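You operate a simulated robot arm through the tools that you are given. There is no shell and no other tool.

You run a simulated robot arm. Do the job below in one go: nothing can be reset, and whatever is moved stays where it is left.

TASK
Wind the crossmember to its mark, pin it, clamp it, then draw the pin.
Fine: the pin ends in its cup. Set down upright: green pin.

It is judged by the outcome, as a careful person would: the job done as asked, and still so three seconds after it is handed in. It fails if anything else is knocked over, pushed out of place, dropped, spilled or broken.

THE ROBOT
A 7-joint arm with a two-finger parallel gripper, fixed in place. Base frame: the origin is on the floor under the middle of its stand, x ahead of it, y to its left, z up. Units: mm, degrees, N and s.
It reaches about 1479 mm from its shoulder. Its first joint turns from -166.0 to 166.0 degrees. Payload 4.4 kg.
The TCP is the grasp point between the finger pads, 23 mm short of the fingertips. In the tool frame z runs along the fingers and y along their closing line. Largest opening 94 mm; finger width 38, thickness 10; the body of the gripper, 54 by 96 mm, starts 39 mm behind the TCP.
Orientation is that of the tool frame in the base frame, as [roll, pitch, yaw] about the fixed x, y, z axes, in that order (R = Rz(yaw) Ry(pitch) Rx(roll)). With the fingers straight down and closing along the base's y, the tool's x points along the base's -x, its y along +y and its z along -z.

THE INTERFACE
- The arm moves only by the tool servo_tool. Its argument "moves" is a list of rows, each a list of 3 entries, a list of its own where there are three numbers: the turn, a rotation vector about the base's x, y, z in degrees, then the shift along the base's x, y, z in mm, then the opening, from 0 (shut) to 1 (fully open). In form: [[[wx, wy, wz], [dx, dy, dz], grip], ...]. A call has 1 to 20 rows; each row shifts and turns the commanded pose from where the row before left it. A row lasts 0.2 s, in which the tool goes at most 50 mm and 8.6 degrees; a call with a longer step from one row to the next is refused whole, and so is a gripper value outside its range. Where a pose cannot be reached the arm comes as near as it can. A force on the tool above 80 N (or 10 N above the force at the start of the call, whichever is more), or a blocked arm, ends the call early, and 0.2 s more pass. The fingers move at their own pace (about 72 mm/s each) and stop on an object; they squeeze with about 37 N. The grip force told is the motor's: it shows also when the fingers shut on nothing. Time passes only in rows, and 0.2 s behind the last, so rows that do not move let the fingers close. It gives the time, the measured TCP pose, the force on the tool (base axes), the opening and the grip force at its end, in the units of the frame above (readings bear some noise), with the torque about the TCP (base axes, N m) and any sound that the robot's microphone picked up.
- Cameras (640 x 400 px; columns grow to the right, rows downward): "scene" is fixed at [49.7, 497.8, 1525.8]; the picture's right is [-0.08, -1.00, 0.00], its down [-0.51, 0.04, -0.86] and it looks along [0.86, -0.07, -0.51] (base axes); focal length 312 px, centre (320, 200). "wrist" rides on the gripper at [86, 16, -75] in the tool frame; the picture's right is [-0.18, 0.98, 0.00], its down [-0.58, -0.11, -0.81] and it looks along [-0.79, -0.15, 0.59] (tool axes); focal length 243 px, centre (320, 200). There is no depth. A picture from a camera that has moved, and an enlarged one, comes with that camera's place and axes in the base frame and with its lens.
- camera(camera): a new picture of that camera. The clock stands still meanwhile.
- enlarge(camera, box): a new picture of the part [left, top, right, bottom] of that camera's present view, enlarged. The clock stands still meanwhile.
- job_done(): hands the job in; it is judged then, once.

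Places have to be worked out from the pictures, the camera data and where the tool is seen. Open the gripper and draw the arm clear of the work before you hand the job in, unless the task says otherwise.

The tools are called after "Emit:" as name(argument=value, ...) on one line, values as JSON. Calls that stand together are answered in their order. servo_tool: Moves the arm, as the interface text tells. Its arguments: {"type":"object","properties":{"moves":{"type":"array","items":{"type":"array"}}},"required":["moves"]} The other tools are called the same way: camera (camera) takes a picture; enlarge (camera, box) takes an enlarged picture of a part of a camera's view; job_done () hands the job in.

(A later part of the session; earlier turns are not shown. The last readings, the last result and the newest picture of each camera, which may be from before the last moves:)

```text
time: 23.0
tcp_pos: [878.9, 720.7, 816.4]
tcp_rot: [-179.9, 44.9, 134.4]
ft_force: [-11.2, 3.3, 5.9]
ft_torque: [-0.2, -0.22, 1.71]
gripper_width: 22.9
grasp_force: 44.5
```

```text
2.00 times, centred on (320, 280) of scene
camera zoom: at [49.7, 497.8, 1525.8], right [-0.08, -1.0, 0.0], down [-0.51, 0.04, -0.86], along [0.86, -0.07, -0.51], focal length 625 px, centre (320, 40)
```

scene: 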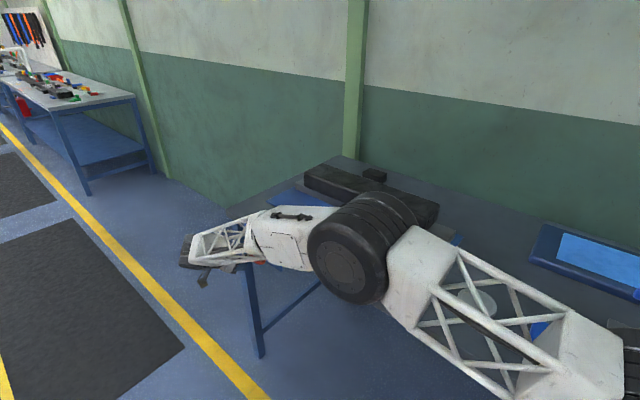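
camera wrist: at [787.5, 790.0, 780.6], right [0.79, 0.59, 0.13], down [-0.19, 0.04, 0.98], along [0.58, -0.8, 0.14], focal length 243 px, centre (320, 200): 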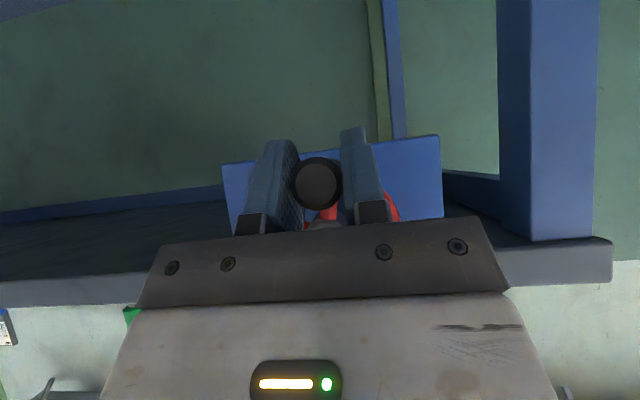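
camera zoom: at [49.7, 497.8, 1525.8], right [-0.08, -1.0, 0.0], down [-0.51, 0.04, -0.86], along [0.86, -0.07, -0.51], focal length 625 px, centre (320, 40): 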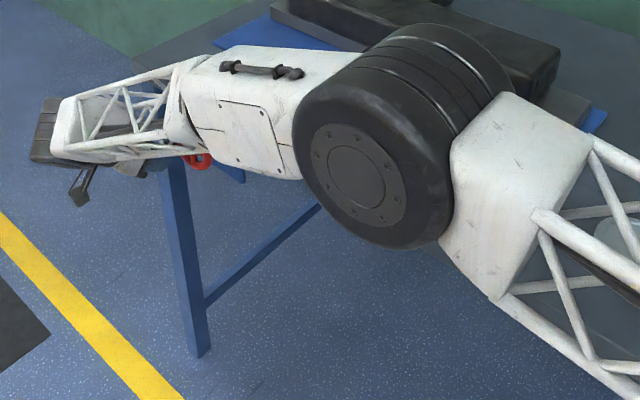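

Forces are now near zero at this point. I continue up the far side with centre (u 1092, z 836), R 45.3.

Emit:
servo_tool(moves=[[[0, 0, 0], [2.2, 2.2, 7.4], 0.0], [[0, 0, 0], [0.93, 0.91, 7.8], 0.0], [[0, 0, 0], [0, 0, 7.8], 0.0], [[0, 0, 0], [-0.93, -0.91, 7.8], 0.0], [[0, 0, 0], [0, 0, 0], 0.0], [[0, 0, 0], [0, 0, 0], 0.0]])

Emit:
enlarge(camera="wrist", box=[160, 70, 416, 230])

Emit:
camera(camera="scene")

```text
time: 24.4
tcp_pos: [880.8, 722.8, 845.6]
tcp_rot: [-179.7, 45.0, 134.4]
ft_force: [-30.5, -18.6, -10.9]
ft_torque: [0.21, 0.24, 1.32]
gripper_width: 23.1
grasp_force: 45.1
```

```text
2.50 times, centred on (288, 150) of wrist
camera zoom: at [812.6, 815.1, 835.9], right [0.79, 0.59, 0.13], down [-0.19, 0.04, 0.98], along [0.58, -0.8, 0.14], focal length 606 px, centre (400, 325)
```

zoom: 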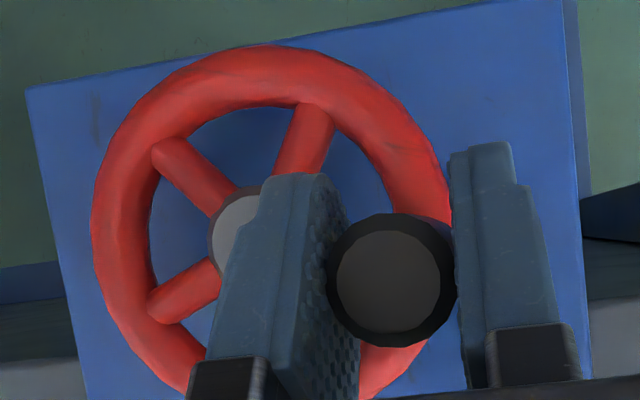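

```text
taken
```

scene: 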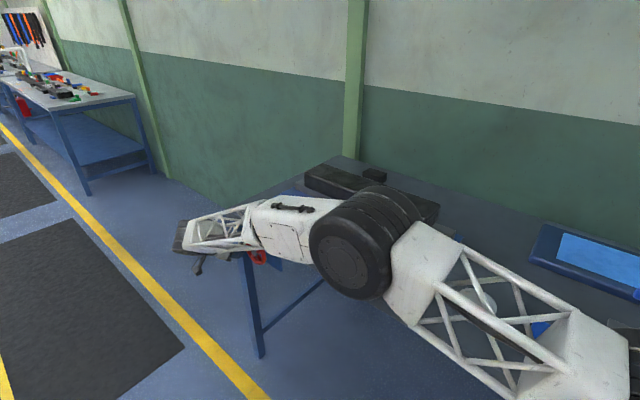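

The fit now reads centre (u 1091.5, z 834.4), R 44.2, matching nearly all points. I go on over the top.

Emit:
servo_tool(moves=[[[0, 0, 0], [-4.29, -4.2, 8.8], 0.0], [[0, 0, 0], [-3.93, -3.85, 7.5], 0.0], [[0, 0, 0], [-4.86, -4.76, 6.2], 0.0], [[0, 0, 0], [-5.72, -5.6, 4.6], 0.0], [[0, 0, 0], [0, 0, 0], 0.0], [[0, 0, 0], [0, 0, 0], 0.0]])

Emit:
enlarge(camera="wrist", box=[200, 70, 456, 230])

```text
time: 25.8
tcp_pos: [863.3, 703.8, 875.6]
tcp_rot: [179.7, 45.0, 134.2]
ft_force: [17.7, 12.5, 45.2]
ft_torque: [-0.33, -0.32, 1.7]
gripper_width: 22.7
grasp_force: 45.2
```

```text
2.50 times, centred on (328, 150) of wrist
camera zoom: at [794.6, 797.2, 866.3], right [0.79, 0.59, 0.13], down [-0.19, 0.04, 0.98], along [0.58, -0.8, 0.14], focal length 606 px, centre (300, 325)
```

zoom: 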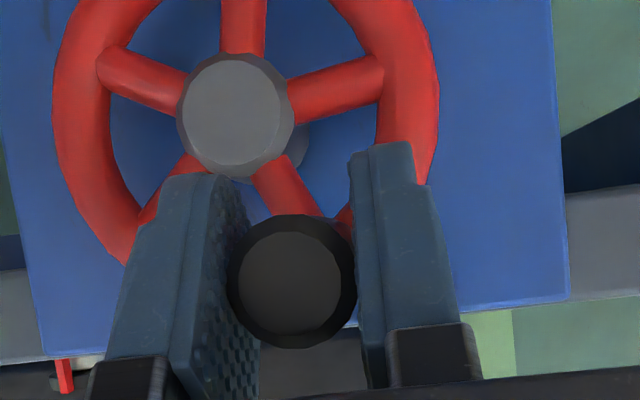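

At the top of the turn the wrist view shows the pointer just over the bench edge. I zoom on it to see how the carriage has moved.

Emit:
enlarge(camera="wrist", box=[200, 200, 248, 230])

Emit:
camera(camera="scene")

```text
13.33 times, centred on (224, 215) of wrist
camera zoom: at [794.6, 797.2, 866.3], right [0.79, 0.59, 0.13], down [-0.19, 0.04, 0.98], along [0.58, -0.8, 0.14], focal length 3235 px, centre (1600, 0)
```

zoom: 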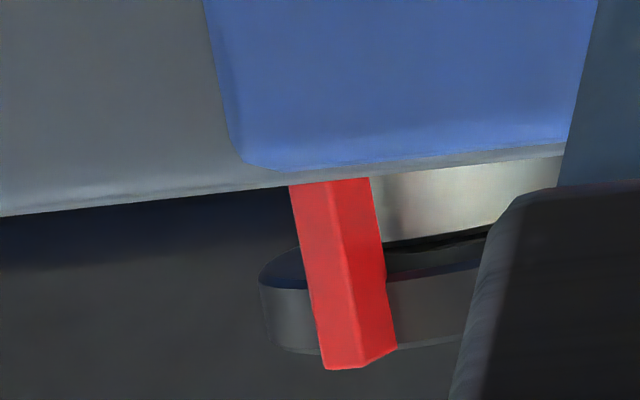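

```text
taken
```

scene: 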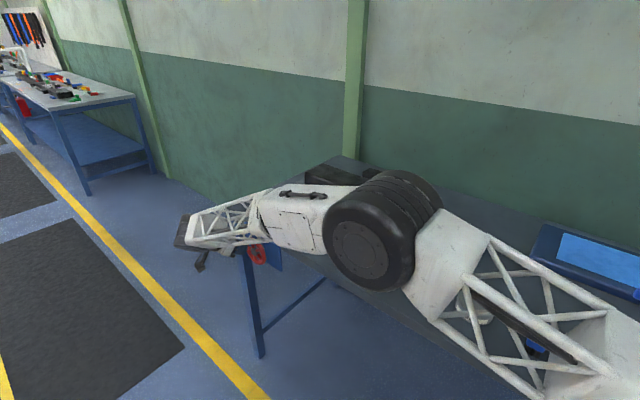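

The carriage is clearly moving the right way (the bush no longer shows on the left of the pointer). I look at a wider crop to judge how far it still has to go.

Emit:
enlarge(camera="wrist", box=[160, 185, 272, 255])

```text
5.71 times, centred on (216, 220) of wrist
camera zoom: at [794.6, 797.2, 866.3], right [0.79, 0.59, 0.13], down [-0.19, 0.04, 0.98], along [0.58, -0.8, 0.14], focal length 1386 px, centre (914, 86)
```

zoom: 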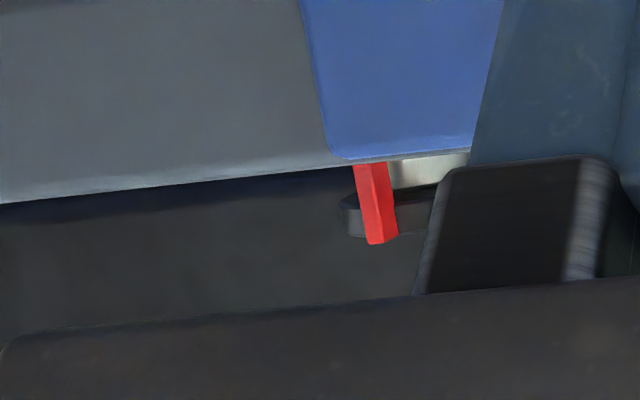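

By projection the ring has moved about 5 mm of the ~8.5 mm needed in ~235° of crank. I continue over the top toward the −u side.

Emit:
servo_tool(moves=[[[0, 0, 0], [-5.22, -5.11, 5.7], 0.0], [[0, 0, 0], [-6.64, -6.51, 1.3], 0.0], [[0, 0, 0], [-6.72, -6.58, -0.7], 0.0], [[0, 0, 0], [-6.5, -6.37, -2.6], 0.0], [[0, 0, 0], [0, 0, 0], 0.0], [[0, 0, 0], [0, 0, 0], 0.0]])

Emit:
camera(camera="wrist")

```text
time: 27.2
tcp_pos: [837.4, 679.3, 875.9]
tcp_rot: [-179.7, 45.0, 134.6]
ft_force: [-7.8, -11.6, 22.5]
ft_torque: [-0.26, -0.29, 1.32]
gripper_width: 22.9
grasp_force: 44.8
```

```text
taken
camera wrist: at [768.9, 771.6, 865.7], right [0.79, 0.59, 0.13], down [-0.19, 0.04, 0.98], along [0.58, -0.8, 0.14], focal length 243 px, centre (320, 200)
```

wrist: 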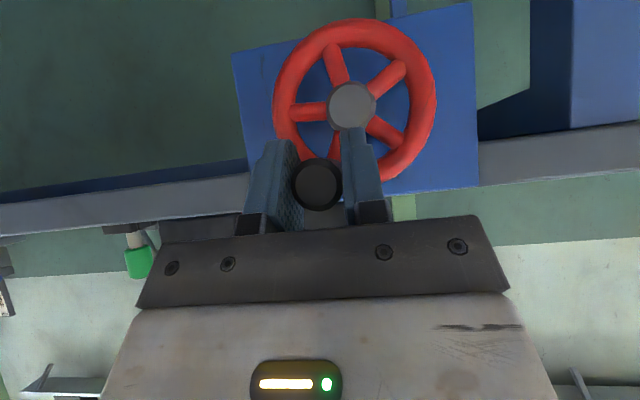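

Small outward force only. I continue down the −u side to about 339°.

Emit:
servo_tool(moves=[[[0, 0, 0], [-5.64, -5.53, -3.5], 0.0], [[0, 0, 0], [-5.29, -5.18, -6.0], 0.0], [[0, 0, 0], [-4.29, -4.2, -7.4], 0.0], [[0, 0, 0], [-2.57, -2.52, -8.7], 0.0], [[0, 0, 0], [0, 0, 0], 0.0], [[0, 0, 0], [0, 0, 0], 0.0]])

Emit:
camera(camera="wrist")

Emit:
camera(camera="scene")

```text
time: 28.6
tcp_pos: [820.3, 661.6, 851.4]
tcp_rot: [-179.6, 45.0, 134.5]
ft_force: [-1.6, -21.8, 2.9]
ft_torque: [-0.4, -0.45, 1.53]
gripper_width: 23.1
grasp_force: 44.8
```

```text
taken
camera wrist: at [751.9, 754.6, 840.9], right [0.79, 0.59, 0.13], down [-0.19, 0.04, 0.98], along [0.58, -0.8, 0.14], focal length 243 px, centre (320, 200)
```

wrist: 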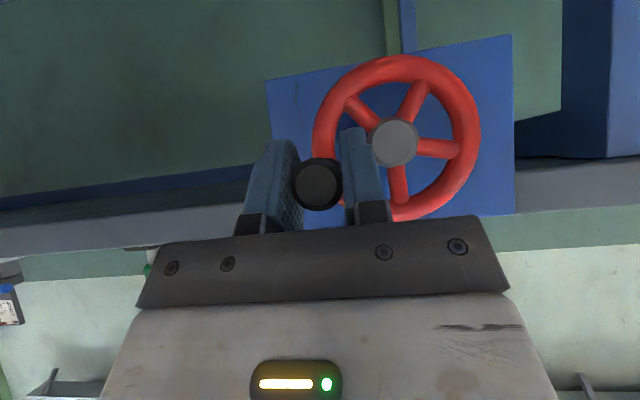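

```text
taken
```

scene: 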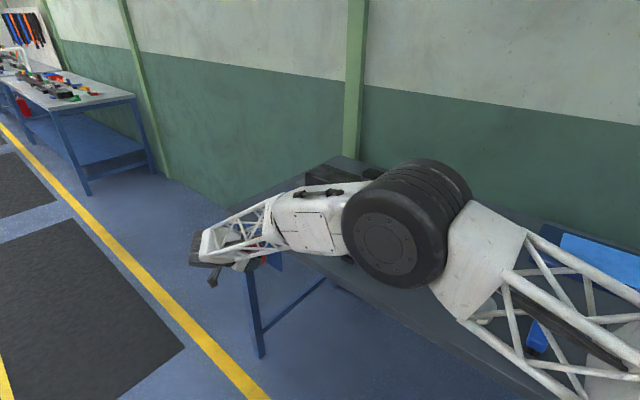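

Nearly one turn done (~332°) with low forces. I release the handle, back out, stand the tool upright and go look at the lug from straight in front.

Emit:
servo_tool(moves=[[[0, 0, 0], [0, 0, 0], 0.4], [[0, 0, 0], [0, 0, 0], 0.6], [[0, 0, 0], [0, 0, 0], 0.6], [[0, 0, 0], [-9.9, 10.2, 14.1], 0.6], [[0, 0, 0], [-9.9, 10.2, 14.1], 0.6], [[0, 0, 0], [-9.9, 10.2, 14.1], 0.6], [[5.37, 5.25, 0], [0, 0, 36], 0.6], [[5.37, 5.25, 0], [0, 0, 36], 0.6], [[5.37, 5.25, 0], [0, 0, 36], 0.6], [[5.37, 5.25, 0], [0, 0, 36], 0.6], [[5.37, 5.25, 0], [0, 0, 36], 0.6], [[5.35, 5.25, 0], [0, 0, 36], 0.6], [[0, 0, 0], [13.3, -41.4, 0], 0.6], [[0, 0, 0], [13.3, -41.4, 0], 0.6], [[0, 0, 0], [13.3, -41.4, 0], 0.8], [[0, 0, 0], [13.3, -41.4, 0], 1.0], [[0, 0, 0], [13.3, -41.4, 0], 1.0], [[0, 0, 0], [13.3, -41.4, 0], 1.0], [[0, 0, 0], [13.3, -41.4, 0], 1.0], [[0, 0, 0], [0, 0, 0], 1.0]])

Emit:
camera(camera="wrist")

Emit:
camera(camera="scene")

```text
time: 32.8
tcp_pos: [882.8, 401.9, 1108.1]
tcp_rot: [-179.9, 0.1, 134.3]
ft_force: [0.2, -0.7, 0.2]
ft_torque: [0.0, 0.0, -0.02]
gripper_width: 94.1
grasp_force: 0.1
```

```text
taken
camera wrist: at [834.0, 474.7, 1182.3], right [0.83, 0.56, 0.0], down [0.33, -0.49, 0.81], along [0.45, -0.67, -0.59], focal length 243 px, centre (320, 200)
```

wrist: 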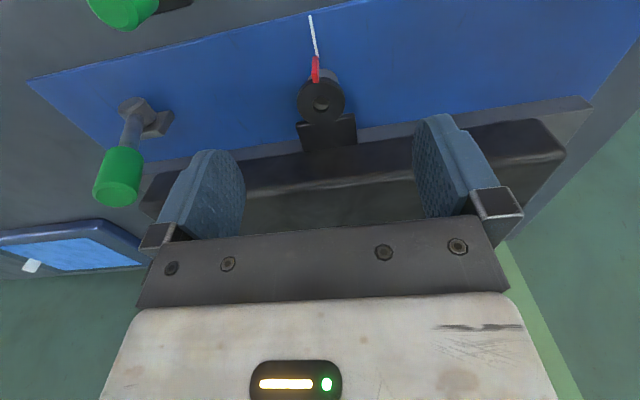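

```text
taken
```

scene: 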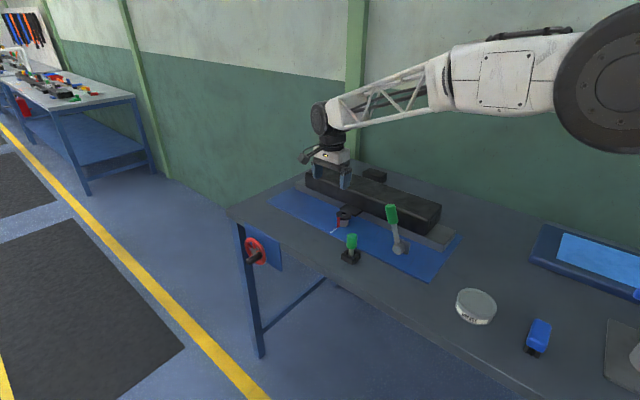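

Good view of pointer, mark and ring. I zoom in on both cameras to measure the remaining misalignment.

Emit:
enlarge(camera="wrist", box=[272, 10, 368, 70])

Emit:
enlarge(camera="wrist", box=[280, 50, 360, 130])

Emit:
enlarge(camera="scene", box=[325, 200, 373, 240])

Emit:
enlarge(camera="scene", box=[231, 225, 279, 275])

```text
6.67 times, centred on (320, 40) of wrist
camera zoom: at [834.0, 474.7, 1182.3], right [0.83, 0.56, 0.0], down [0.33, -0.49, 0.81], along [0.45, -0.67, -0.59], focal length 1618 px, centre (320, 1267)
```

zoom: 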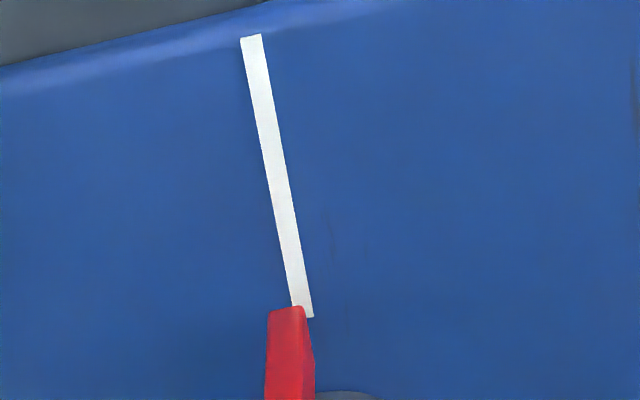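

```text
5.00 times, centred on (320, 90) of wrist
camera zoom: at [834.0, 474.7, 1182.3], right [0.83, 0.56, 0.0], down [0.33, -0.49, 0.81], along [0.45, -0.67, -0.59], focal length 1213 px, centre (320, 750)
```

zoom: 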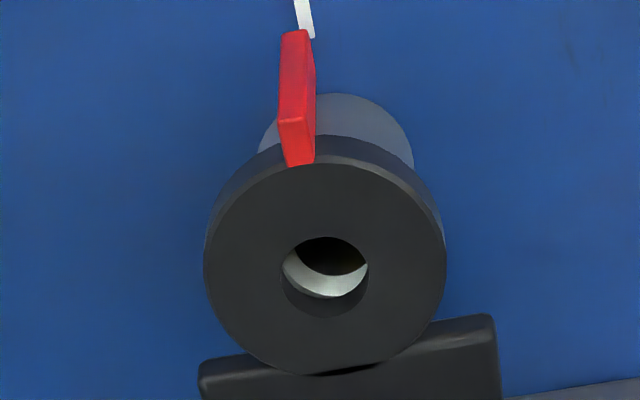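

```text
10.00 times, centred on (349, 220) of scene
camera zoom: at [49.7, 497.8, 1525.8], right [-0.08, -1.0, 0.0], down [-0.51, 0.04, -0.86], along [0.86, -0.07, -0.51], focal length 3123 px, centre (30, 0)
```

zoom: 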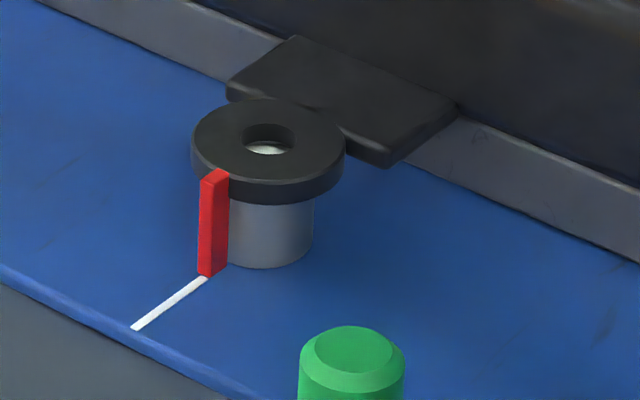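

```text
8.00 times, centred on (255, 250) of scene
camera zoom: at [49.7, 497.8, 1525.8], right [-0.08, -1.0, 0.0], down [-0.51, 0.04, -0.86], along [0.86, -0.07, -0.51], focal length 2498 px, centre (840, -200)
```

zoom: 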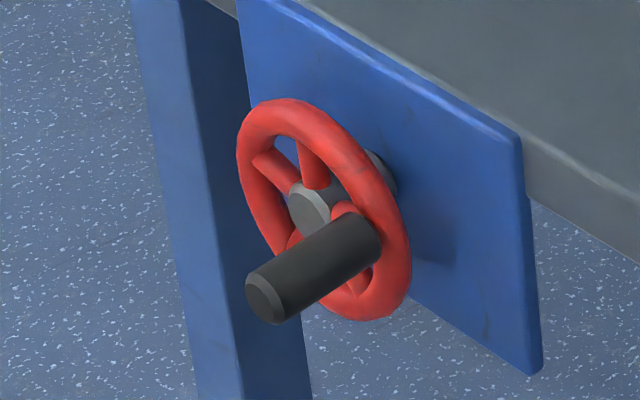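

The pointer is close to the line. I zoom harder on the ring hole and the pointer tip to decide the remaining error precisely.

Emit:
enlarge(camera="wrist", box=[308, 92, 340, 116])

Emit:
enlarge(camera="wrist", box=[300, 48, 332, 68])

Emit:
enlarge(camera="scene", box=[336, 208, 364, 228])

Emit:
enlarge(camera="scene", box=[326, 220, 354, 240])

```text
16.00 times, centred on (324, 104) of wrist
camera zoom: at [834.0, 474.7, 1182.3], right [0.83, 0.56, 0.0], down [0.33, -0.49, 0.81], along [0.45, -0.67, -0.59], focal length 3882 px, centre (256, 1736)
```

zoom: 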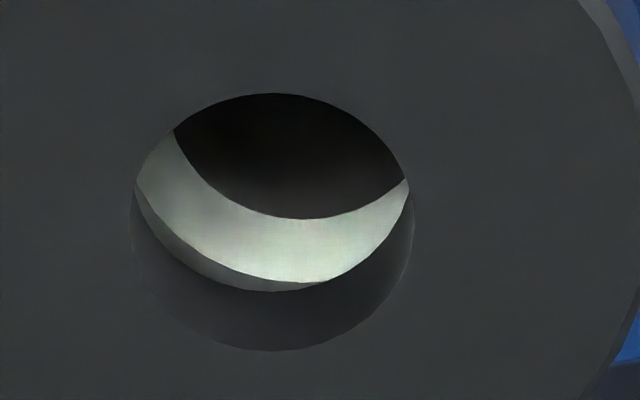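

```text
16.00 times, centred on (316, 58) of wrist
camera zoom: at [834.0, 474.7, 1182.3], right [0.83, 0.56, 0.0], down [0.33, -0.49, 0.81], along [0.45, -0.67, -0.59], focal length 3882 px, centre (384, 2472)
```

zoom: 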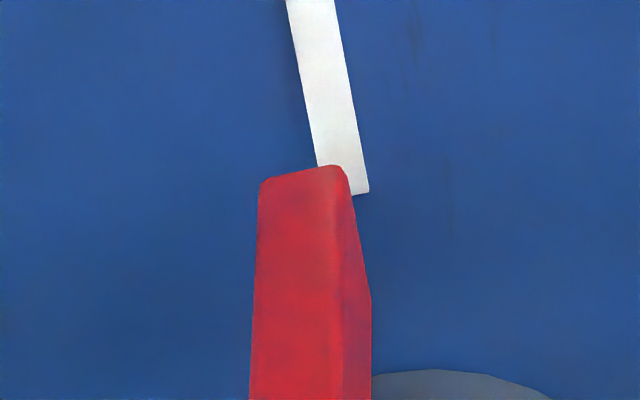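

```text
16.00 times, centred on (350, 218) of scene
camera zoom: at [49.7, 497.8, 1525.8], right [-0.08, -1.0, 0.0], down [-0.51, 0.04, -0.86], along [0.86, -0.07, -0.51], focal length 4996 px, centre (-160, -88)
```

zoom: 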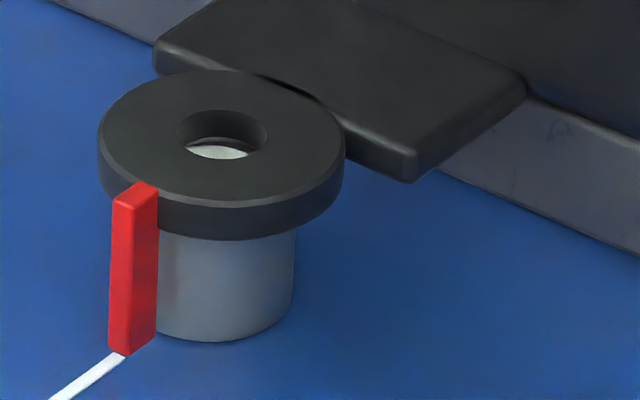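

```text
16.00 times, centred on (340, 230) of scene
camera zoom: at [49.7, 497.8, 1525.8], right [-0.08, -1.0, 0.0], down [-0.51, 0.04, -0.86], along [0.86, -0.07, -0.51], focal length 4996 px, centre (0, -280)
```

zoom: 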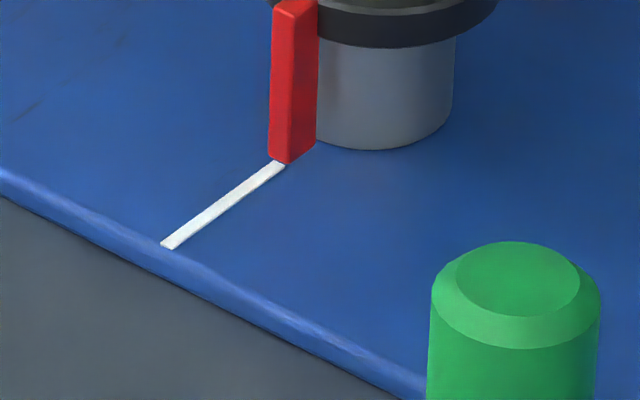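

Both the pointer-to-line and the hole-to-hole offsets say the carriage has overshot by about 2.2 mm (so the screw gives ~10 mm per turn). I retrace my path exactly back to the crank handle to wind back about 79°.

Emit:
servo_tool(moves=[[[0, 0, 0], [-13.3, 41.4, 0], 1.0], [[0, 0, 0], [-13.3, 41.4, 0], 0.9], [[0, 0, 0], [-13.3, 41.4, 0], 0.8], [[0, 0, 0], [-13.3, 41.4, 0], 0.7], [[0, 0, 0], [-13.3, 41.4, 0], 0.6], [[0, 0, 0], [-13.3, 41.4, 0], 0.6], [[0, 0, 0], [-13.3, 41.4, 0], 0.6], [[-5.35, -5.25, 0], [0, 0, -36], 0.6], [[-5.37, -5.25, 0], [0, 0, -36], 0.6], [[-5.37, -5.25, 0], [0, 0, -36], 0.6], [[-5.37, -5.25, 0], [0, 0, -36], 0.6], [[-5.37, -5.25, 0], [0, 0, -36], 0.6], [[-5.37, -5.25, 0], [0, 0, -36], 0.6], [[0, 0, 0.5], [0, 0, 0], 0.6], [[0, 0, 0], [0, 0, 0], 0.6]])

Emit:
camera(camera="wrist")

```text
time: 36.0
tcp_pos: [790.3, 693.8, 894.5]
tcp_rot: [-179.7, 45.0, 135.0]
ft_force: [-0.8, 0.2, 0.0]
ft_torque: [0.02, -0.01, -0.02]
gripper_width: 56.5
grasp_force: 0.1
```

```text
taken
camera wrist: at [721.5, 785.1, 885.2], right [0.79, 0.6, 0.13], down [-0.19, 0.04, 0.98], along [0.58, -0.8, 0.14], focal length 243 px, centre (320, 200)
```

wrist: 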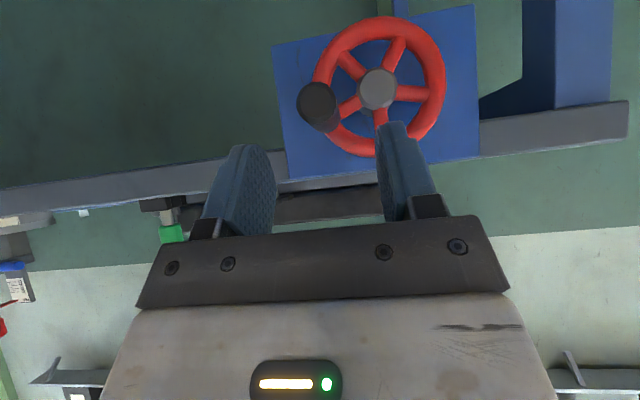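

The handle is where I left it. I slide in and close on it.

Emit:
servo_tool(moves=[[[0, 0, 0], [9.9, -10.2, -14.1], 0.6], [[0, 0, 0], [9.9, -10.2, -14.1], 0.6], [[0, 0, 0], [9.9, -10.2, -14.1], 0.6], [[0, 0, 0], [-0.5, -0.5, 0], 0.6], [[0, 0, 0], [0, 0, 0], 0.3], [[0, 0, 0], [0, 0, 0], 0.0], [[0, 0, 0], [0, 0, 0], 0.0], [[0, 0, 0], [0, 0, 0], 0.0]])

Emit:
camera(camera="wrist")

```text
time: 37.8
tcp_pos: [820.2, 661.9, 851.2]
tcp_rot: [-179.9, 45.0, 135.0]
ft_force: [9.1, 0.4, -4.0]
ft_torque: [-0.05, -0.07, 0.82]
gripper_width: 22.6
grasp_force: 44.5
```

```text
taken
camera wrist: at [750.1, 754.8, 841.9], right [0.79, 0.6, 0.13], down [-0.19, 0.04, 0.98], along [0.58, -0.8, 0.14], focal length 243 px, centre (320, 200)
```

wrist: 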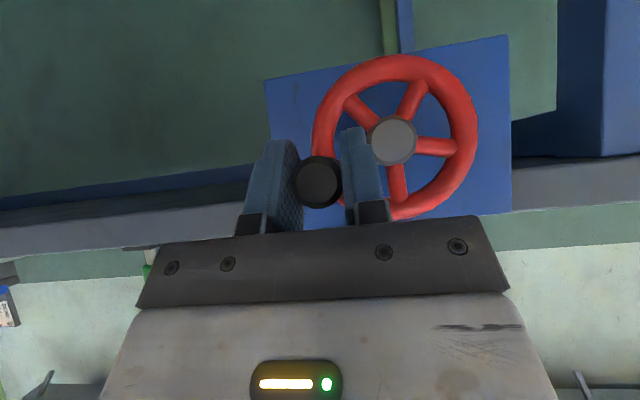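

Gripped with almost no load. I wind back the first half (339°→295°), checking forces.

Emit:
servo_tool(moves=[[[0, 0, 0], [2.5, 2.5, 8.1], 0.0], [[0, 0, 0], [3.75, 3.75, 6.9], 0.0], [[0, 0, 0], [4.53, 4.53, 5.7], 0.0], [[0, 0, 0], [5.3, 5.3, 4.4], 0.0], [[0, 0, 0], [0, 0, 0], 0.0]])

```text
time: 39.0
tcp_pos: [835.4, 678.5, 874.8]
tcp_rot: [-179.7, 44.9, 135.0]
ft_force: [13.9, -0.8, -22.7]
ft_torque: [0.53, 0.5, 0.72]
gripper_width: 22.5
grasp_force: 44.9
```

Forces are modest. I finish the wind-back to about 260°.

Emit:
servo_tool(moves=[[[0, 0, 0], [6.22, 6.22, 1.9], 0.0], [[0, 0, 0], [6.43, 6.43, 1.3], 0.0], [[0, 0, 0], [6.43, 6.43, -0.7], 0.0], [[0, 0, 0], [0, 0, 0], 0.0], [[0, 0, 0], [0, 0, 0], 0.0]])

Emit:
camera(camera="wrist")

Emit:
enlarge(camera="wrist", box=[180, 190, 244, 230])

Emit:
camera(camera="scene")

```text
time: 40.2
tcp_pos: [853.9, 697.9, 879.8]
tcp_rot: [-179.9, 44.9, 135.0]
ft_force: [4.3, -3.2, -6.4]
ft_torque: [-0.38, -0.42, 0.73]
gripper_width: 22.8
grasp_force: 45.3
```

```text
taken
camera wrist: at [784.3, 789.0, 869.9], right [0.79, 0.6, 0.13], down [-0.19, 0.04, 0.98], along [0.59, -0.8, 0.14], focal length 243 px, centre (320, 200)
```

wrist: 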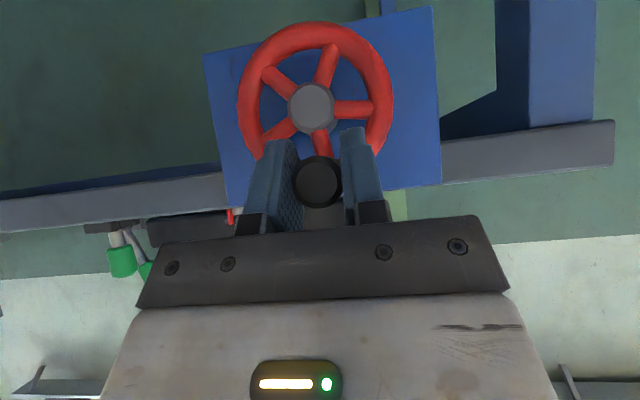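

```text
10.00 times, centred on (212, 210) of wrist
camera zoom: at [784.3, 789.0, 869.9], right [0.79, 0.6, 0.13], down [-0.19, 0.04, 0.98], along [0.59, -0.8, 0.14], focal length 2426 px, centre (1400, 100)
```

zoom: 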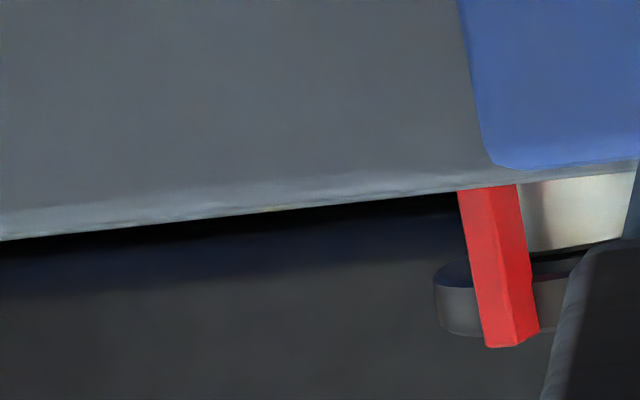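

```text
taken
```

scene: 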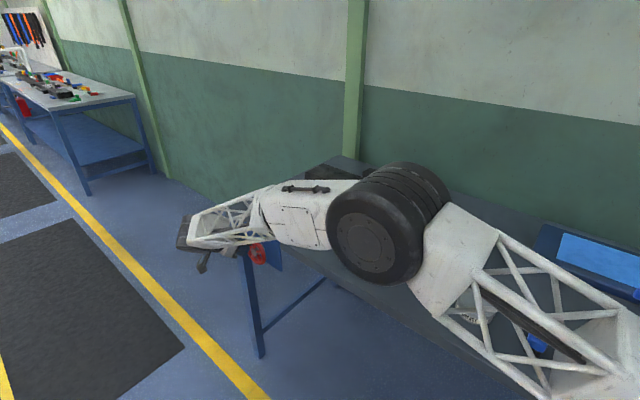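

I release, back out, go upright and return to the viewing position above the lug.

Emit:
servo_tool(moves=[[[0, 0, 0], [0, 0, 0], 0.4], [[0, 0, 0], [0, 0, 0], 0.6], [[0, 0, 0], [0, 0, 0], 0.6], [[0, 0, 0], [-10, 10, 14.1], 0.6], [[0, 0, 0], [-10, 10, 14.1], 0.6], [[0, 0, 0], [-10, 10, 14.1], 0.6], [[5.3, 5.3, 0], [0, 0, 31], 0.6], [[5.3, 5.3, 0], [0, 0, 31], 0.6], [[5.3, 5.3, 0], [0, 0, 31], 0.6], [[5.3, 5.3, 0], [0, 0, 31], 0.6], [[5.3, 5.3, 0], [0, 0, 31], 0.6], [[5.3, 5.3, 0], [0, 0, 31], 0.6], [[0, 0, 0], [7.25, -40.75, 0], 0.8], [[0, 0, 0], [7.25, -40.75, 0], 1.0], [[0, 0, 0], [7.25, -40.75, 0], 1.0], [[0, 0, 0], [7.25, -40.75, 0], 1.0], [[0, 0, 0], [7.25, -40.75, 0], 1.0], [[0, 0, 0], [7.25, -40.75, 0], 1.0], [[0, 0, 0], [7.25, -40.75, 0], 1.0], [[0, 0, 0], [7.25, -40.75, 0], 1.0]])

Emit:
camera(camera="wrist")

```text
time: 44.4
tcp_pos: [882.6, 399.4, 1108.2]
tcp_rot: [-179.8, 0.1, 135.0]
ft_force: [0.3, 0.0, 0.1]
ft_torque: [0.02, 0.04, 0.01]
gripper_width: 94.0
grasp_force: 0.0
```

```text
taken
camera wrist: at [833.0, 472.3, 1182.1], right [0.83, 0.56, 0.0], down [0.34, -0.49, 0.81], along [0.45, -0.67, -0.59], focal length 243 px, centre (320, 200)
```

wrist: 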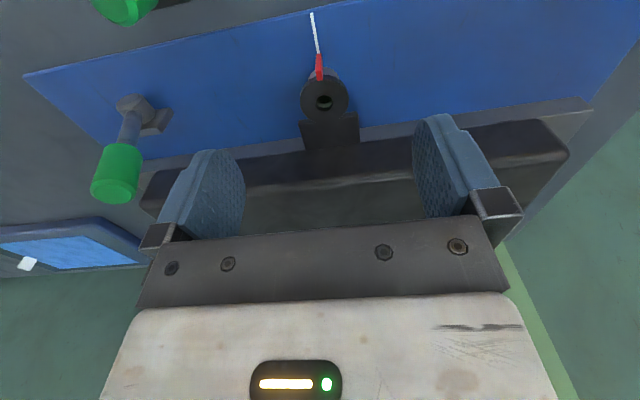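

I zoom in on the hole and pointer tip again to measure.

Emit:
enlarge(camera="wrist", box=[308, 88, 340, 112])

Emit:
enlarge(camera="wrist", box=[304, 44, 336, 64])

Emit:
enlarge(camera="scene", box=[326, 208, 366, 236])

```text
16.00 times, centred on (324, 100) of wrist
camera zoom: at [833.0, 472.3, 1182.1], right [0.83, 0.56, 0.0], down [0.34, -0.49, 0.81], along [0.45, -0.67, -0.59], focal length 3882 px, centre (256, 1800)
```

zoom: 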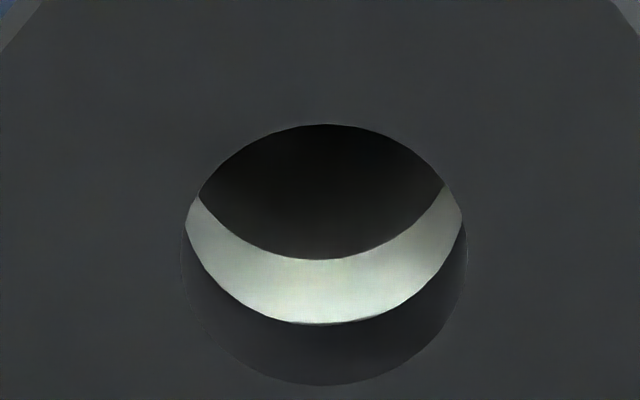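

```text
16.00 times, centred on (320, 54) of wrist
camera zoom: at [833.0, 472.3, 1182.1], right [0.83, 0.56, 0.0], down [0.34, -0.49, 0.81], along [0.45, -0.67, -0.59], focal length 3882 px, centre (320, 2536)
```

zoom: 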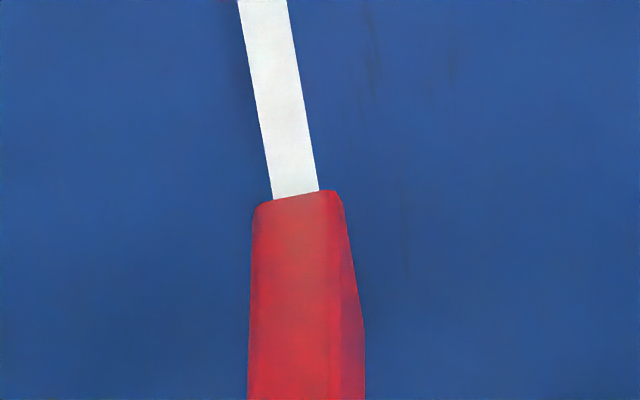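

```text
14.29 times, centred on (346, 222) of scene
camera zoom: at [49.7, 497.8, 1525.8], right [-0.08, -1.0, 0.0], down [-0.51, 0.04, -0.86], along [0.86, -0.07, -0.51], focal length 4461 px, centre (-51, -114)
```

zoom: 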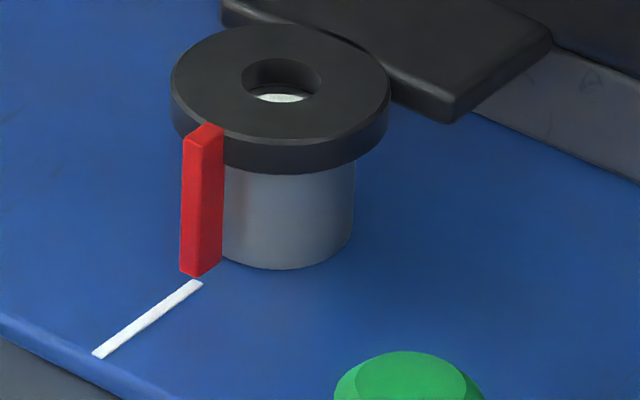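

The ring is now only about +0.4 mm (u) off both the bush and the line, with the screw giving ~12 mm per turn. I return for a fine −0.4 mm (about 12° clockwise) correction, retracing the same path.

Emit:
servo_tool(moves=[[[0, 0, 0], [-7.25, 40.75, 0], 1.0], [[0, 0, 0], [-7.25, 40.75, 0], 0.9], [[0, 0, 0], [-7.25, 40.75, 0], 0.8], [[0, 0, 0], [-7.25, 40.75, 0], 0.7], [[0, 0, 0], [-7.25, 40.75, 0], 0.6], [[0, 0, 0], [-7.25, 40.75, 0], 0.6], [[0, 0, 0], [-7.25, 40.75, 0], 0.6], [[0, 0, 0], [-7.25, 40.75, 0], 0.6], [[-5.3, -5.3, 0], [0, 0, -31], 0.6], [[-5.3, -5.3, 0], [0, 0, -31], 0.6], [[-5.3, -5.3, 0], [0, 0, -31], 0.6], [[-5.3, -5.3, 0], [0, 0, -31], 0.6], [[-5.3, -5.3, 0], [0, 0, -31], 0.6], [[-5.3, -5.3, 0], [0, 0, -31], 0.6], [[0, 0, 0], [0, 0, 0], 0.6]])

Emit:
camera(camera="wrist")

```text
time: 47.6
tcp_pos: [822.6, 729.8, 922.6]
tcp_rot: [-179.8, 45.2, 135.0]
ft_force: [-0.2, 0.2, -0.6]
ft_torque: [0.03, 0.0, 0.03]
gripper_width: 56.5
grasp_force: 0.0
```

```text
taken
camera wrist: at [751.8, 821.4, 912.7], right [0.79, 0.6, 0.13], down [-0.19, 0.04, 0.98], along [0.58, -0.8, 0.14], focal length 243 px, centre (320, 200)
```

wrist: 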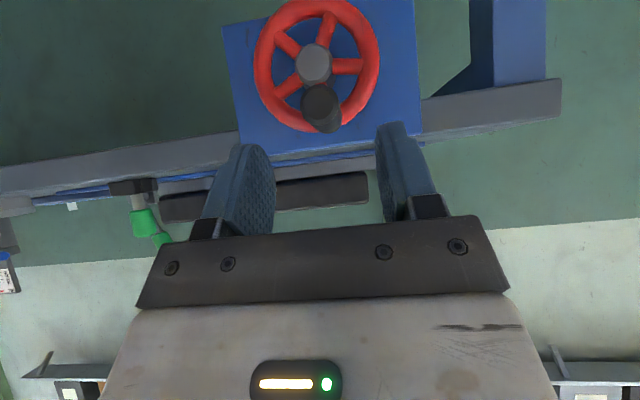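

Handle still at the top of the wheel. I slide in, close, and make the small clockwise move.

Emit:
servo_tool(moves=[[[0, 0, 0], [10, -10, -14.1], 0.6], [[0, 0, 0], [10, -10, -14.1], 0.6], [[0, 0, 0], [10, -10, -14.1], 0.6], [[0, 0, 0], [0, 0, 0], 0.6], [[0, 0, 0], [0, 0, 0], 0.3], [[0, 0, 0], [0, 0, 0], 0.0], [[0, 0, 0], [0, 0, 0], 0.0], [[0, 0, 0], [0, 0, 0], 0.0]])

Emit:
camera(camera="wrist")

```text
time: 49.4
tcp_pos: [854.4, 697.6, 879.4]
tcp_rot: [-179.8, 44.9, 135.0]
ft_force: [4.1, -5.4, -2.8]
ft_torque: [-0.06, -0.03, 0.85]
gripper_width: 22.6
grasp_force: 45.1
```

```text
taken
camera wrist: at [785.6, 790.7, 868.4], right [0.79, 0.6, 0.13], down [-0.19, 0.04, 0.98], along [0.58, -0.8, 0.14], focal length 243 px, centre (320, 200)
```

wrist: 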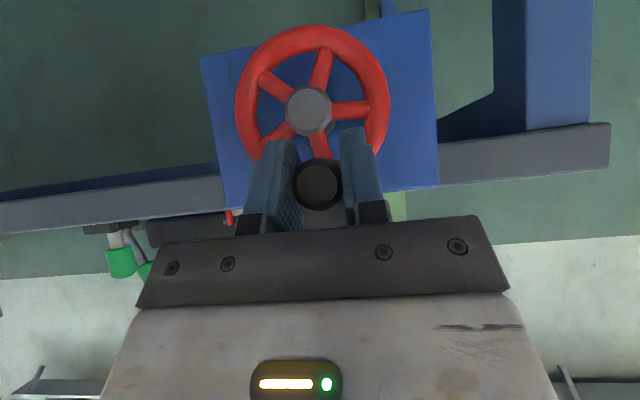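

Gripped cleanly. Now the 12° clockwise step and settle.

Emit:
servo_tool(moves=[[[0, 0, 0], [-2.2, -2.2, 0.4], 0.0], [[0, 0, 0], [-2.2, -2.2, 0.2], 0.0], [[0, 0, 0], [-2.1, -2.1, 0.1], 0.0], [[0, 0, 0], [0, 0, 0], 0.0], [[0, 0, 0], [0, 0, 0], 0.0]])

```text
time: 50.6
tcp_pos: [848.1, 691.4, 878.7]
tcp_rot: [-179.8, 45.0, 135.0]
ft_force: [8.9, -9.6, 1.8]
ft_torque: [-0.22, -0.24, 0.84]
gripper_width: 22.7
grasp_force: 45.0
```

Low load. I release and return to the viewing position above the lug.

Emit:
servo_tool(moves=[[[0, 0, 0], [0, 0, 0], 0.4], [[0, 0, 0], [0, 0, 0], 0.6], [[0, 0, 0], [0, 0, 0], 0.6], [[0, 0, 0], [-10, 10, 14.1], 0.6], [[0, 0, 0], [-10, 10, 14.1], 0.6], [[0, 0, 0], [-10, 10, 14.1], 0.6], [[5.3, 5.3, 0], [0, 0, 31], 0.6], [[5.3, 5.3, 0], [0, 0, 31], 0.6], [[5.3, 5.3, 0], [0, 0, 31], 0.6], [[5.3, 5.3, 0], [0, 0, 31], 0.6], [[5.3, 5.3, 0], [0, 0, 31], 0.6], [[5.3, 5.3, 0], [0, 0, 31], 0.6], [[0, 0, 0], [8.06, -39.95, 0], 0.8], [[0, 0, 0], [8.06, -39.95, 0], 1.0], [[0, 0, 0], [8.06, -39.95, 0], 1.0], [[0, 0, 0], [8.06, -39.95, 0], 1.0], [[0, 0, 0], [8.06, -39.95, 0], 1.0], [[0, 0, 0], [8.06, -39.95, 0], 1.0], [[0, 0, 0], [8.06, -39.95, 0], 1.0], [[0, 0, 0], [8.06, -39.95, 0], 1.0]])

Emit:
enlarge(camera="wrist", box=[308, 88, 340, 112])

Emit:
enlarge(camera="wrist", box=[304, 44, 336, 64])

Emit:
camera(camera="wrist")

```text
time: 54.8
tcp_pos: [883.5, 399.3, 1106.1]
tcp_rot: [-179.8, 0.0, 135.0]
ft_force: [0.1, -0.2, -0.3]
ft_torque: [0.02, -0.01, 0.0]
gripper_width: 94.1
grasp_force: 0.1
```

```text
16.00 times, centred on (324, 100) of wrist
camera zoom: at [833.0, 472.0, 1180.1], right [0.83, 0.56, 0.0], down [0.34, -0.49, 0.81], along [0.45, -0.67, -0.59], focal length 3882 px, centre (256, 1800)
```

zoom: 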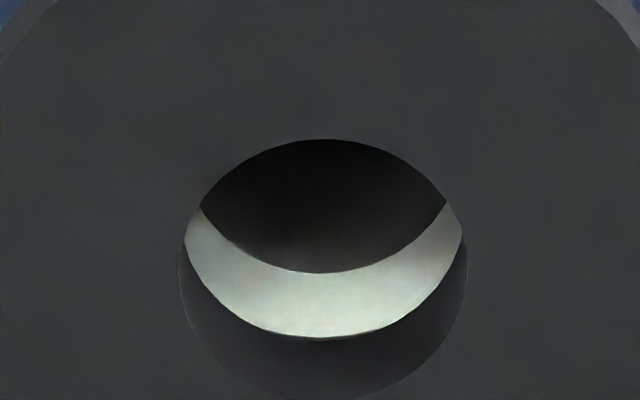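

```text
16.00 times, centred on (320, 54) of wrist
camera zoom: at [833.0, 472.0, 1180.1], right [0.83, 0.56, 0.0], down [0.34, -0.49, 0.81], along [0.45, -0.67, -0.59], focal length 3882 px, centre (320, 2536)
```

zoom: 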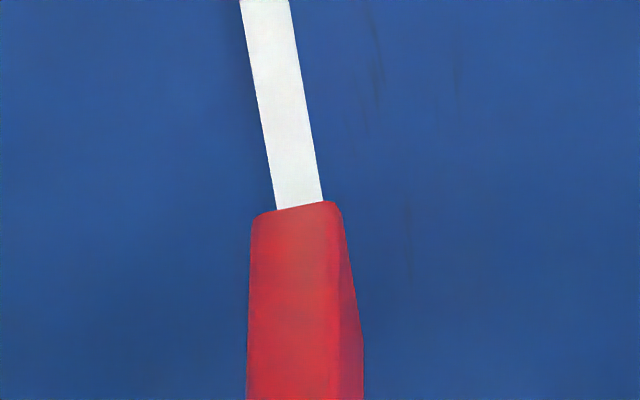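

```text
taken
camera wrist: at [833.0, 472.0, 1180.1], right [0.83, 0.56, 0.0], down [0.34, -0.49, 0.81], along [0.45, -0.67, -0.59], focal length 243 px, centre (320, 200)
```

wrist: 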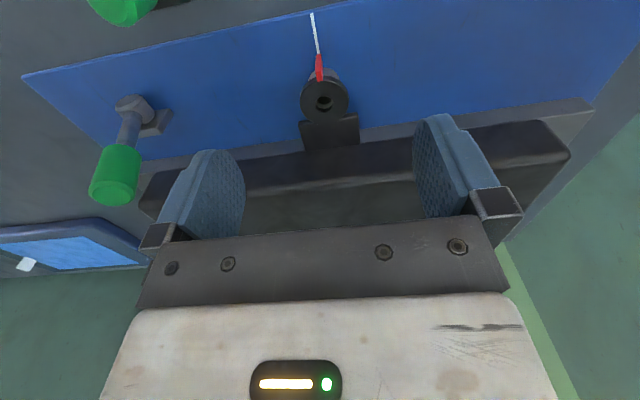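

Ring hole and bush are now concentric to about 0.1 mm and the pointer sits on the line. Next the pin: I move so the wrist camera sees it with the same relative geometry as the hole.

Emit:
servo_tool(moves=[[[0, 0, 0], [-41.75, 0, 9.25], 1.0], [[0, 0, 0], [-41.75, 0, 9.25], 1.0], [[0, 0, 0], [-41.75, 0, 9.25], 1.0], [[0, 0, 0], [-41.75, 0, 9.25], 1.0], [[0, 0, 0], [0, 0, 0], 1.0], [[0, 0, 0], [0, 0, 0], 1.0]])

Emit:
camera(camera="wrist")

Emit:
enlarge(camera="wrist", box=[280, 50, 376, 130])

Emit:
enlarge(camera="scene", box=[332, 228, 372, 268])

```text
time: 56.2
tcp_pos: [712.8, 400.4, 1142.1]
tcp_rot: [-179.8, 0.0, 134.9]
ft_force: [0.0, 0.9, 1.5]
ft_torque: [0.02, -0.01, 0.01]
gripper_width: 93.8
grasp_force: 0.0
```

```text
taken
camera wrist: at [662.7, 473.2, 1215.0], right [0.83, 0.56, 0.0], down [0.34, -0.49, 0.81], along [0.45, -0.67, -0.59], focal length 243 px, centre (320, 200)
```

wrist: 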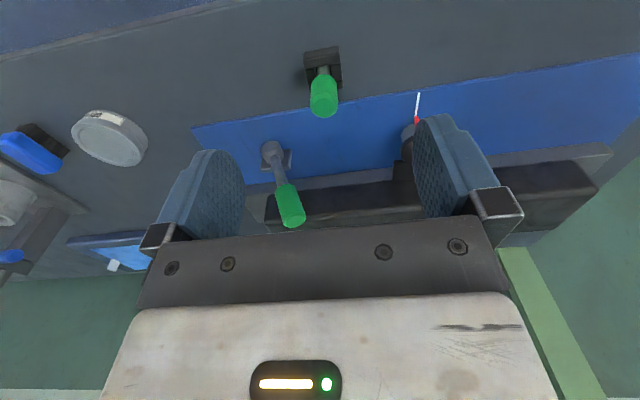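

```text
5.00 times, centred on (328, 90) of wrist
camera zoom: at [662.7, 473.2, 1215.0], right [0.83, 0.56, 0.0], down [0.34, -0.49, 0.81], along [0.45, -0.67, -0.59], focal length 1213 px, centre (280, 750)
```

zoom: 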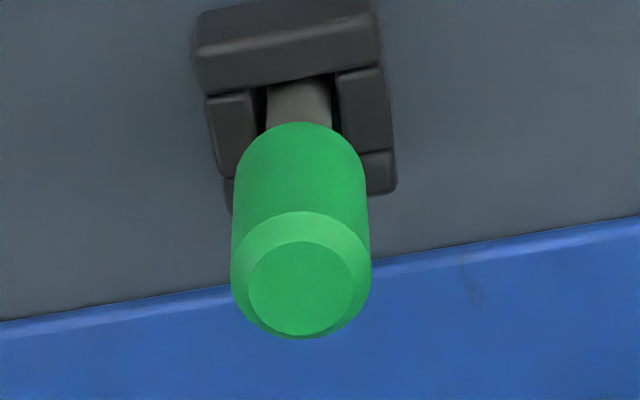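

```text
10.00 times, centred on (352, 248) of scene
camera zoom: at [49.7, 497.8, 1525.8], right [-0.08, -1.0, 0.0], down [-0.51, 0.04, -0.86], along [0.86, -0.07, -0.51], focal length 3123 px, centre (0, -280)
```

zoom: 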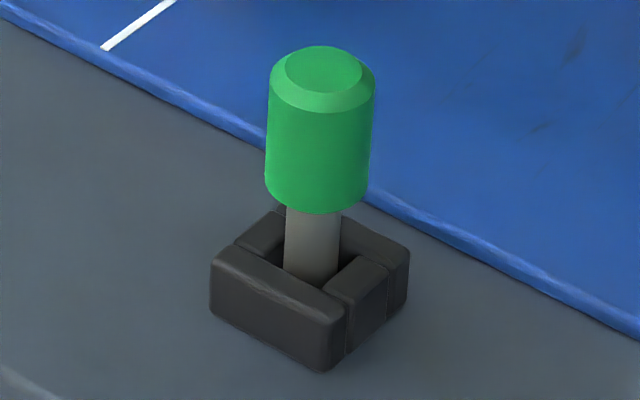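

Pin top centre triangulates to (750.7, 353, 984). I move over it, then descend to grip high on its handle (TCP z≈978) so the fingertips will clear the ring later.

Emit:
servo_tool(moves=[[[0, 0, 0], [19, -23.6, 0], 0.7], [[0, 0, 0], [18.9, -23.6, 0], 0.6], [[0, 0, 0], [0, 0, -35], 0.6], [[0, 0, 0], [0, 0, -35], 0.6], [[0, 0, 0], [0, 0, -34], 0.6], [[0, 0, 0], [0, 0, 0], 0.6], [[0, 0, 0], [0, 0, 0], 0.6]])

Emit:
camera(camera="wrist")

Emit:
enlarge(camera="scene", box=[312, 200, 408, 270])

```text
time: 57.8
tcp_pos: [753.4, 354.7, 1041.9]
tcp_rot: [-179.8, 0.0, 135.0]
ft_force: [-1.4, -0.6, -0.2]
ft_torque: [0.0, 0.0, -0.01]
gripper_width: 56.3
grasp_force: 0.0
```

```text
taken
camera wrist: at [702.9, 426.9, 1116.0], right [0.83, 0.56, 0.0], down [0.34, -0.49, 0.81], along [0.45, -0.67, -0.59], focal length 243 px, centre (320, 200)
```

wrist: 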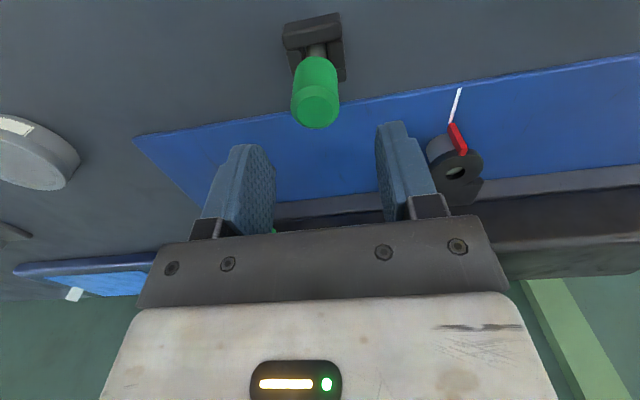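

```text
5.71 times, centred on (360, 235) of scene
camera zoom: at [49.7, 497.8, 1525.8], right [-0.08, -1.0, 0.0], down [-0.51, 0.04, -0.86], along [0.86, -0.07, -0.51], focal length 1784 px, centre (91, 0)
```

zoom: 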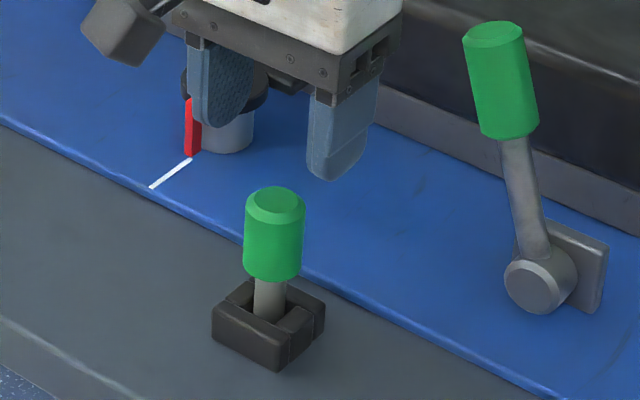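

I refine the pin offset from an enlarged view at this height before descending.

Emit:
enlarge(camera="wrist", box=[272, 60, 368, 140])

```text
5.00 times, centred on (320, 100) of wrist
camera zoom: at [702.9, 426.9, 1116.0], right [0.83, 0.56, 0.0], down [0.34, -0.49, 0.81], along [0.45, -0.67, -0.59], focal length 1213 px, centre (320, 700)
```

zoom: 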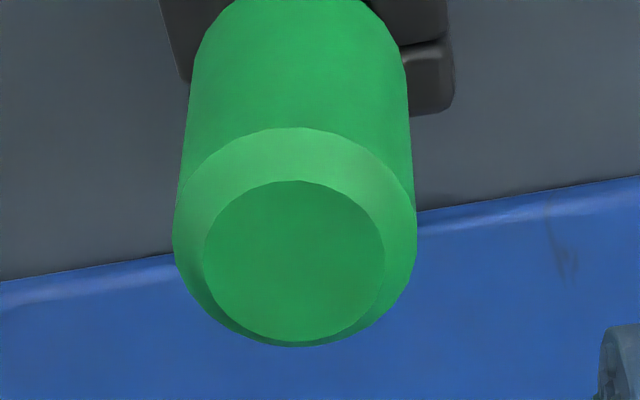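

Offset is about −3 mm along u and −1 mm along n; I correct this while descending to z≈978.

Emit:
servo_tool(moves=[[[0, 0, 0], [-1.3, -2.9, -15], 0.6], [[0, 0, 0], [0, 0, -17], 0.6], [[0, 0, 0], [0, 0, -16], 0.6], [[0, 0, 0], [0, 0, -16], 0.6], [[0, 0, 0], [0, 0, 0], 0.6], [[0, 0, 0], [0, 0, 0], 0.6]])

Emit:
enlarge(camera="wrist", box=[200, 100, 440, 250])

Emit:
enlarge(camera="scene", box=[312, 200, 408, 270])

```text
time: 59.2
tcp_pos: [752.2, 351.6, 978.8]
tcp_rot: [-179.9, 0.0, 135.0]
ft_force: [0.5, 0.2, 0.7]
ft_torque: [-0.01, -0.03, 0.01]
gripper_width: 56.5
grasp_force: 0.0
```

```text
2.67 times, centred on (320, 175) of wrist
camera zoom: at [702.1, 424.7, 1052.0], right [0.83, 0.56, 0.0], down [0.34, -0.49, 0.81], along [0.45, -0.67, -0.59], focal length 647 px, centre (320, 267)
```

zoom: 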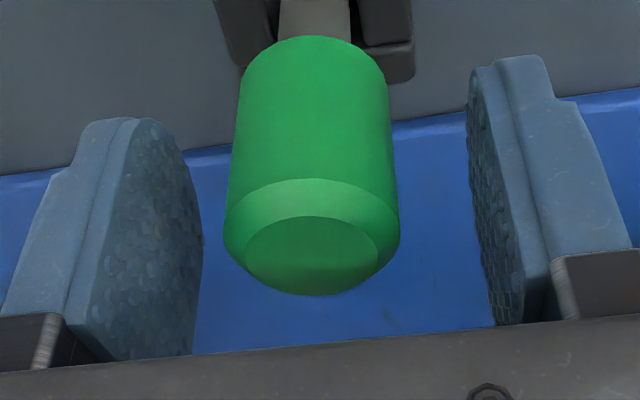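

```text
5.71 times, centred on (360, 235) of scene
camera zoom: at [49.7, 497.8, 1525.8], right [-0.08, -1.0, 0.0], down [-0.51, 0.04, -0.86], along [0.86, -0.07, -0.51], focal length 1784 px, centre (91, 0)
```

zoom: 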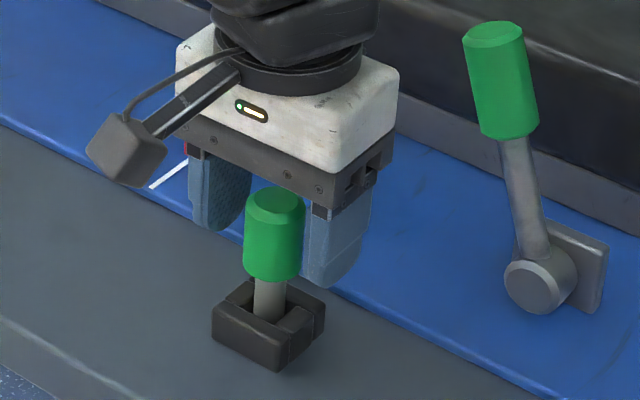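

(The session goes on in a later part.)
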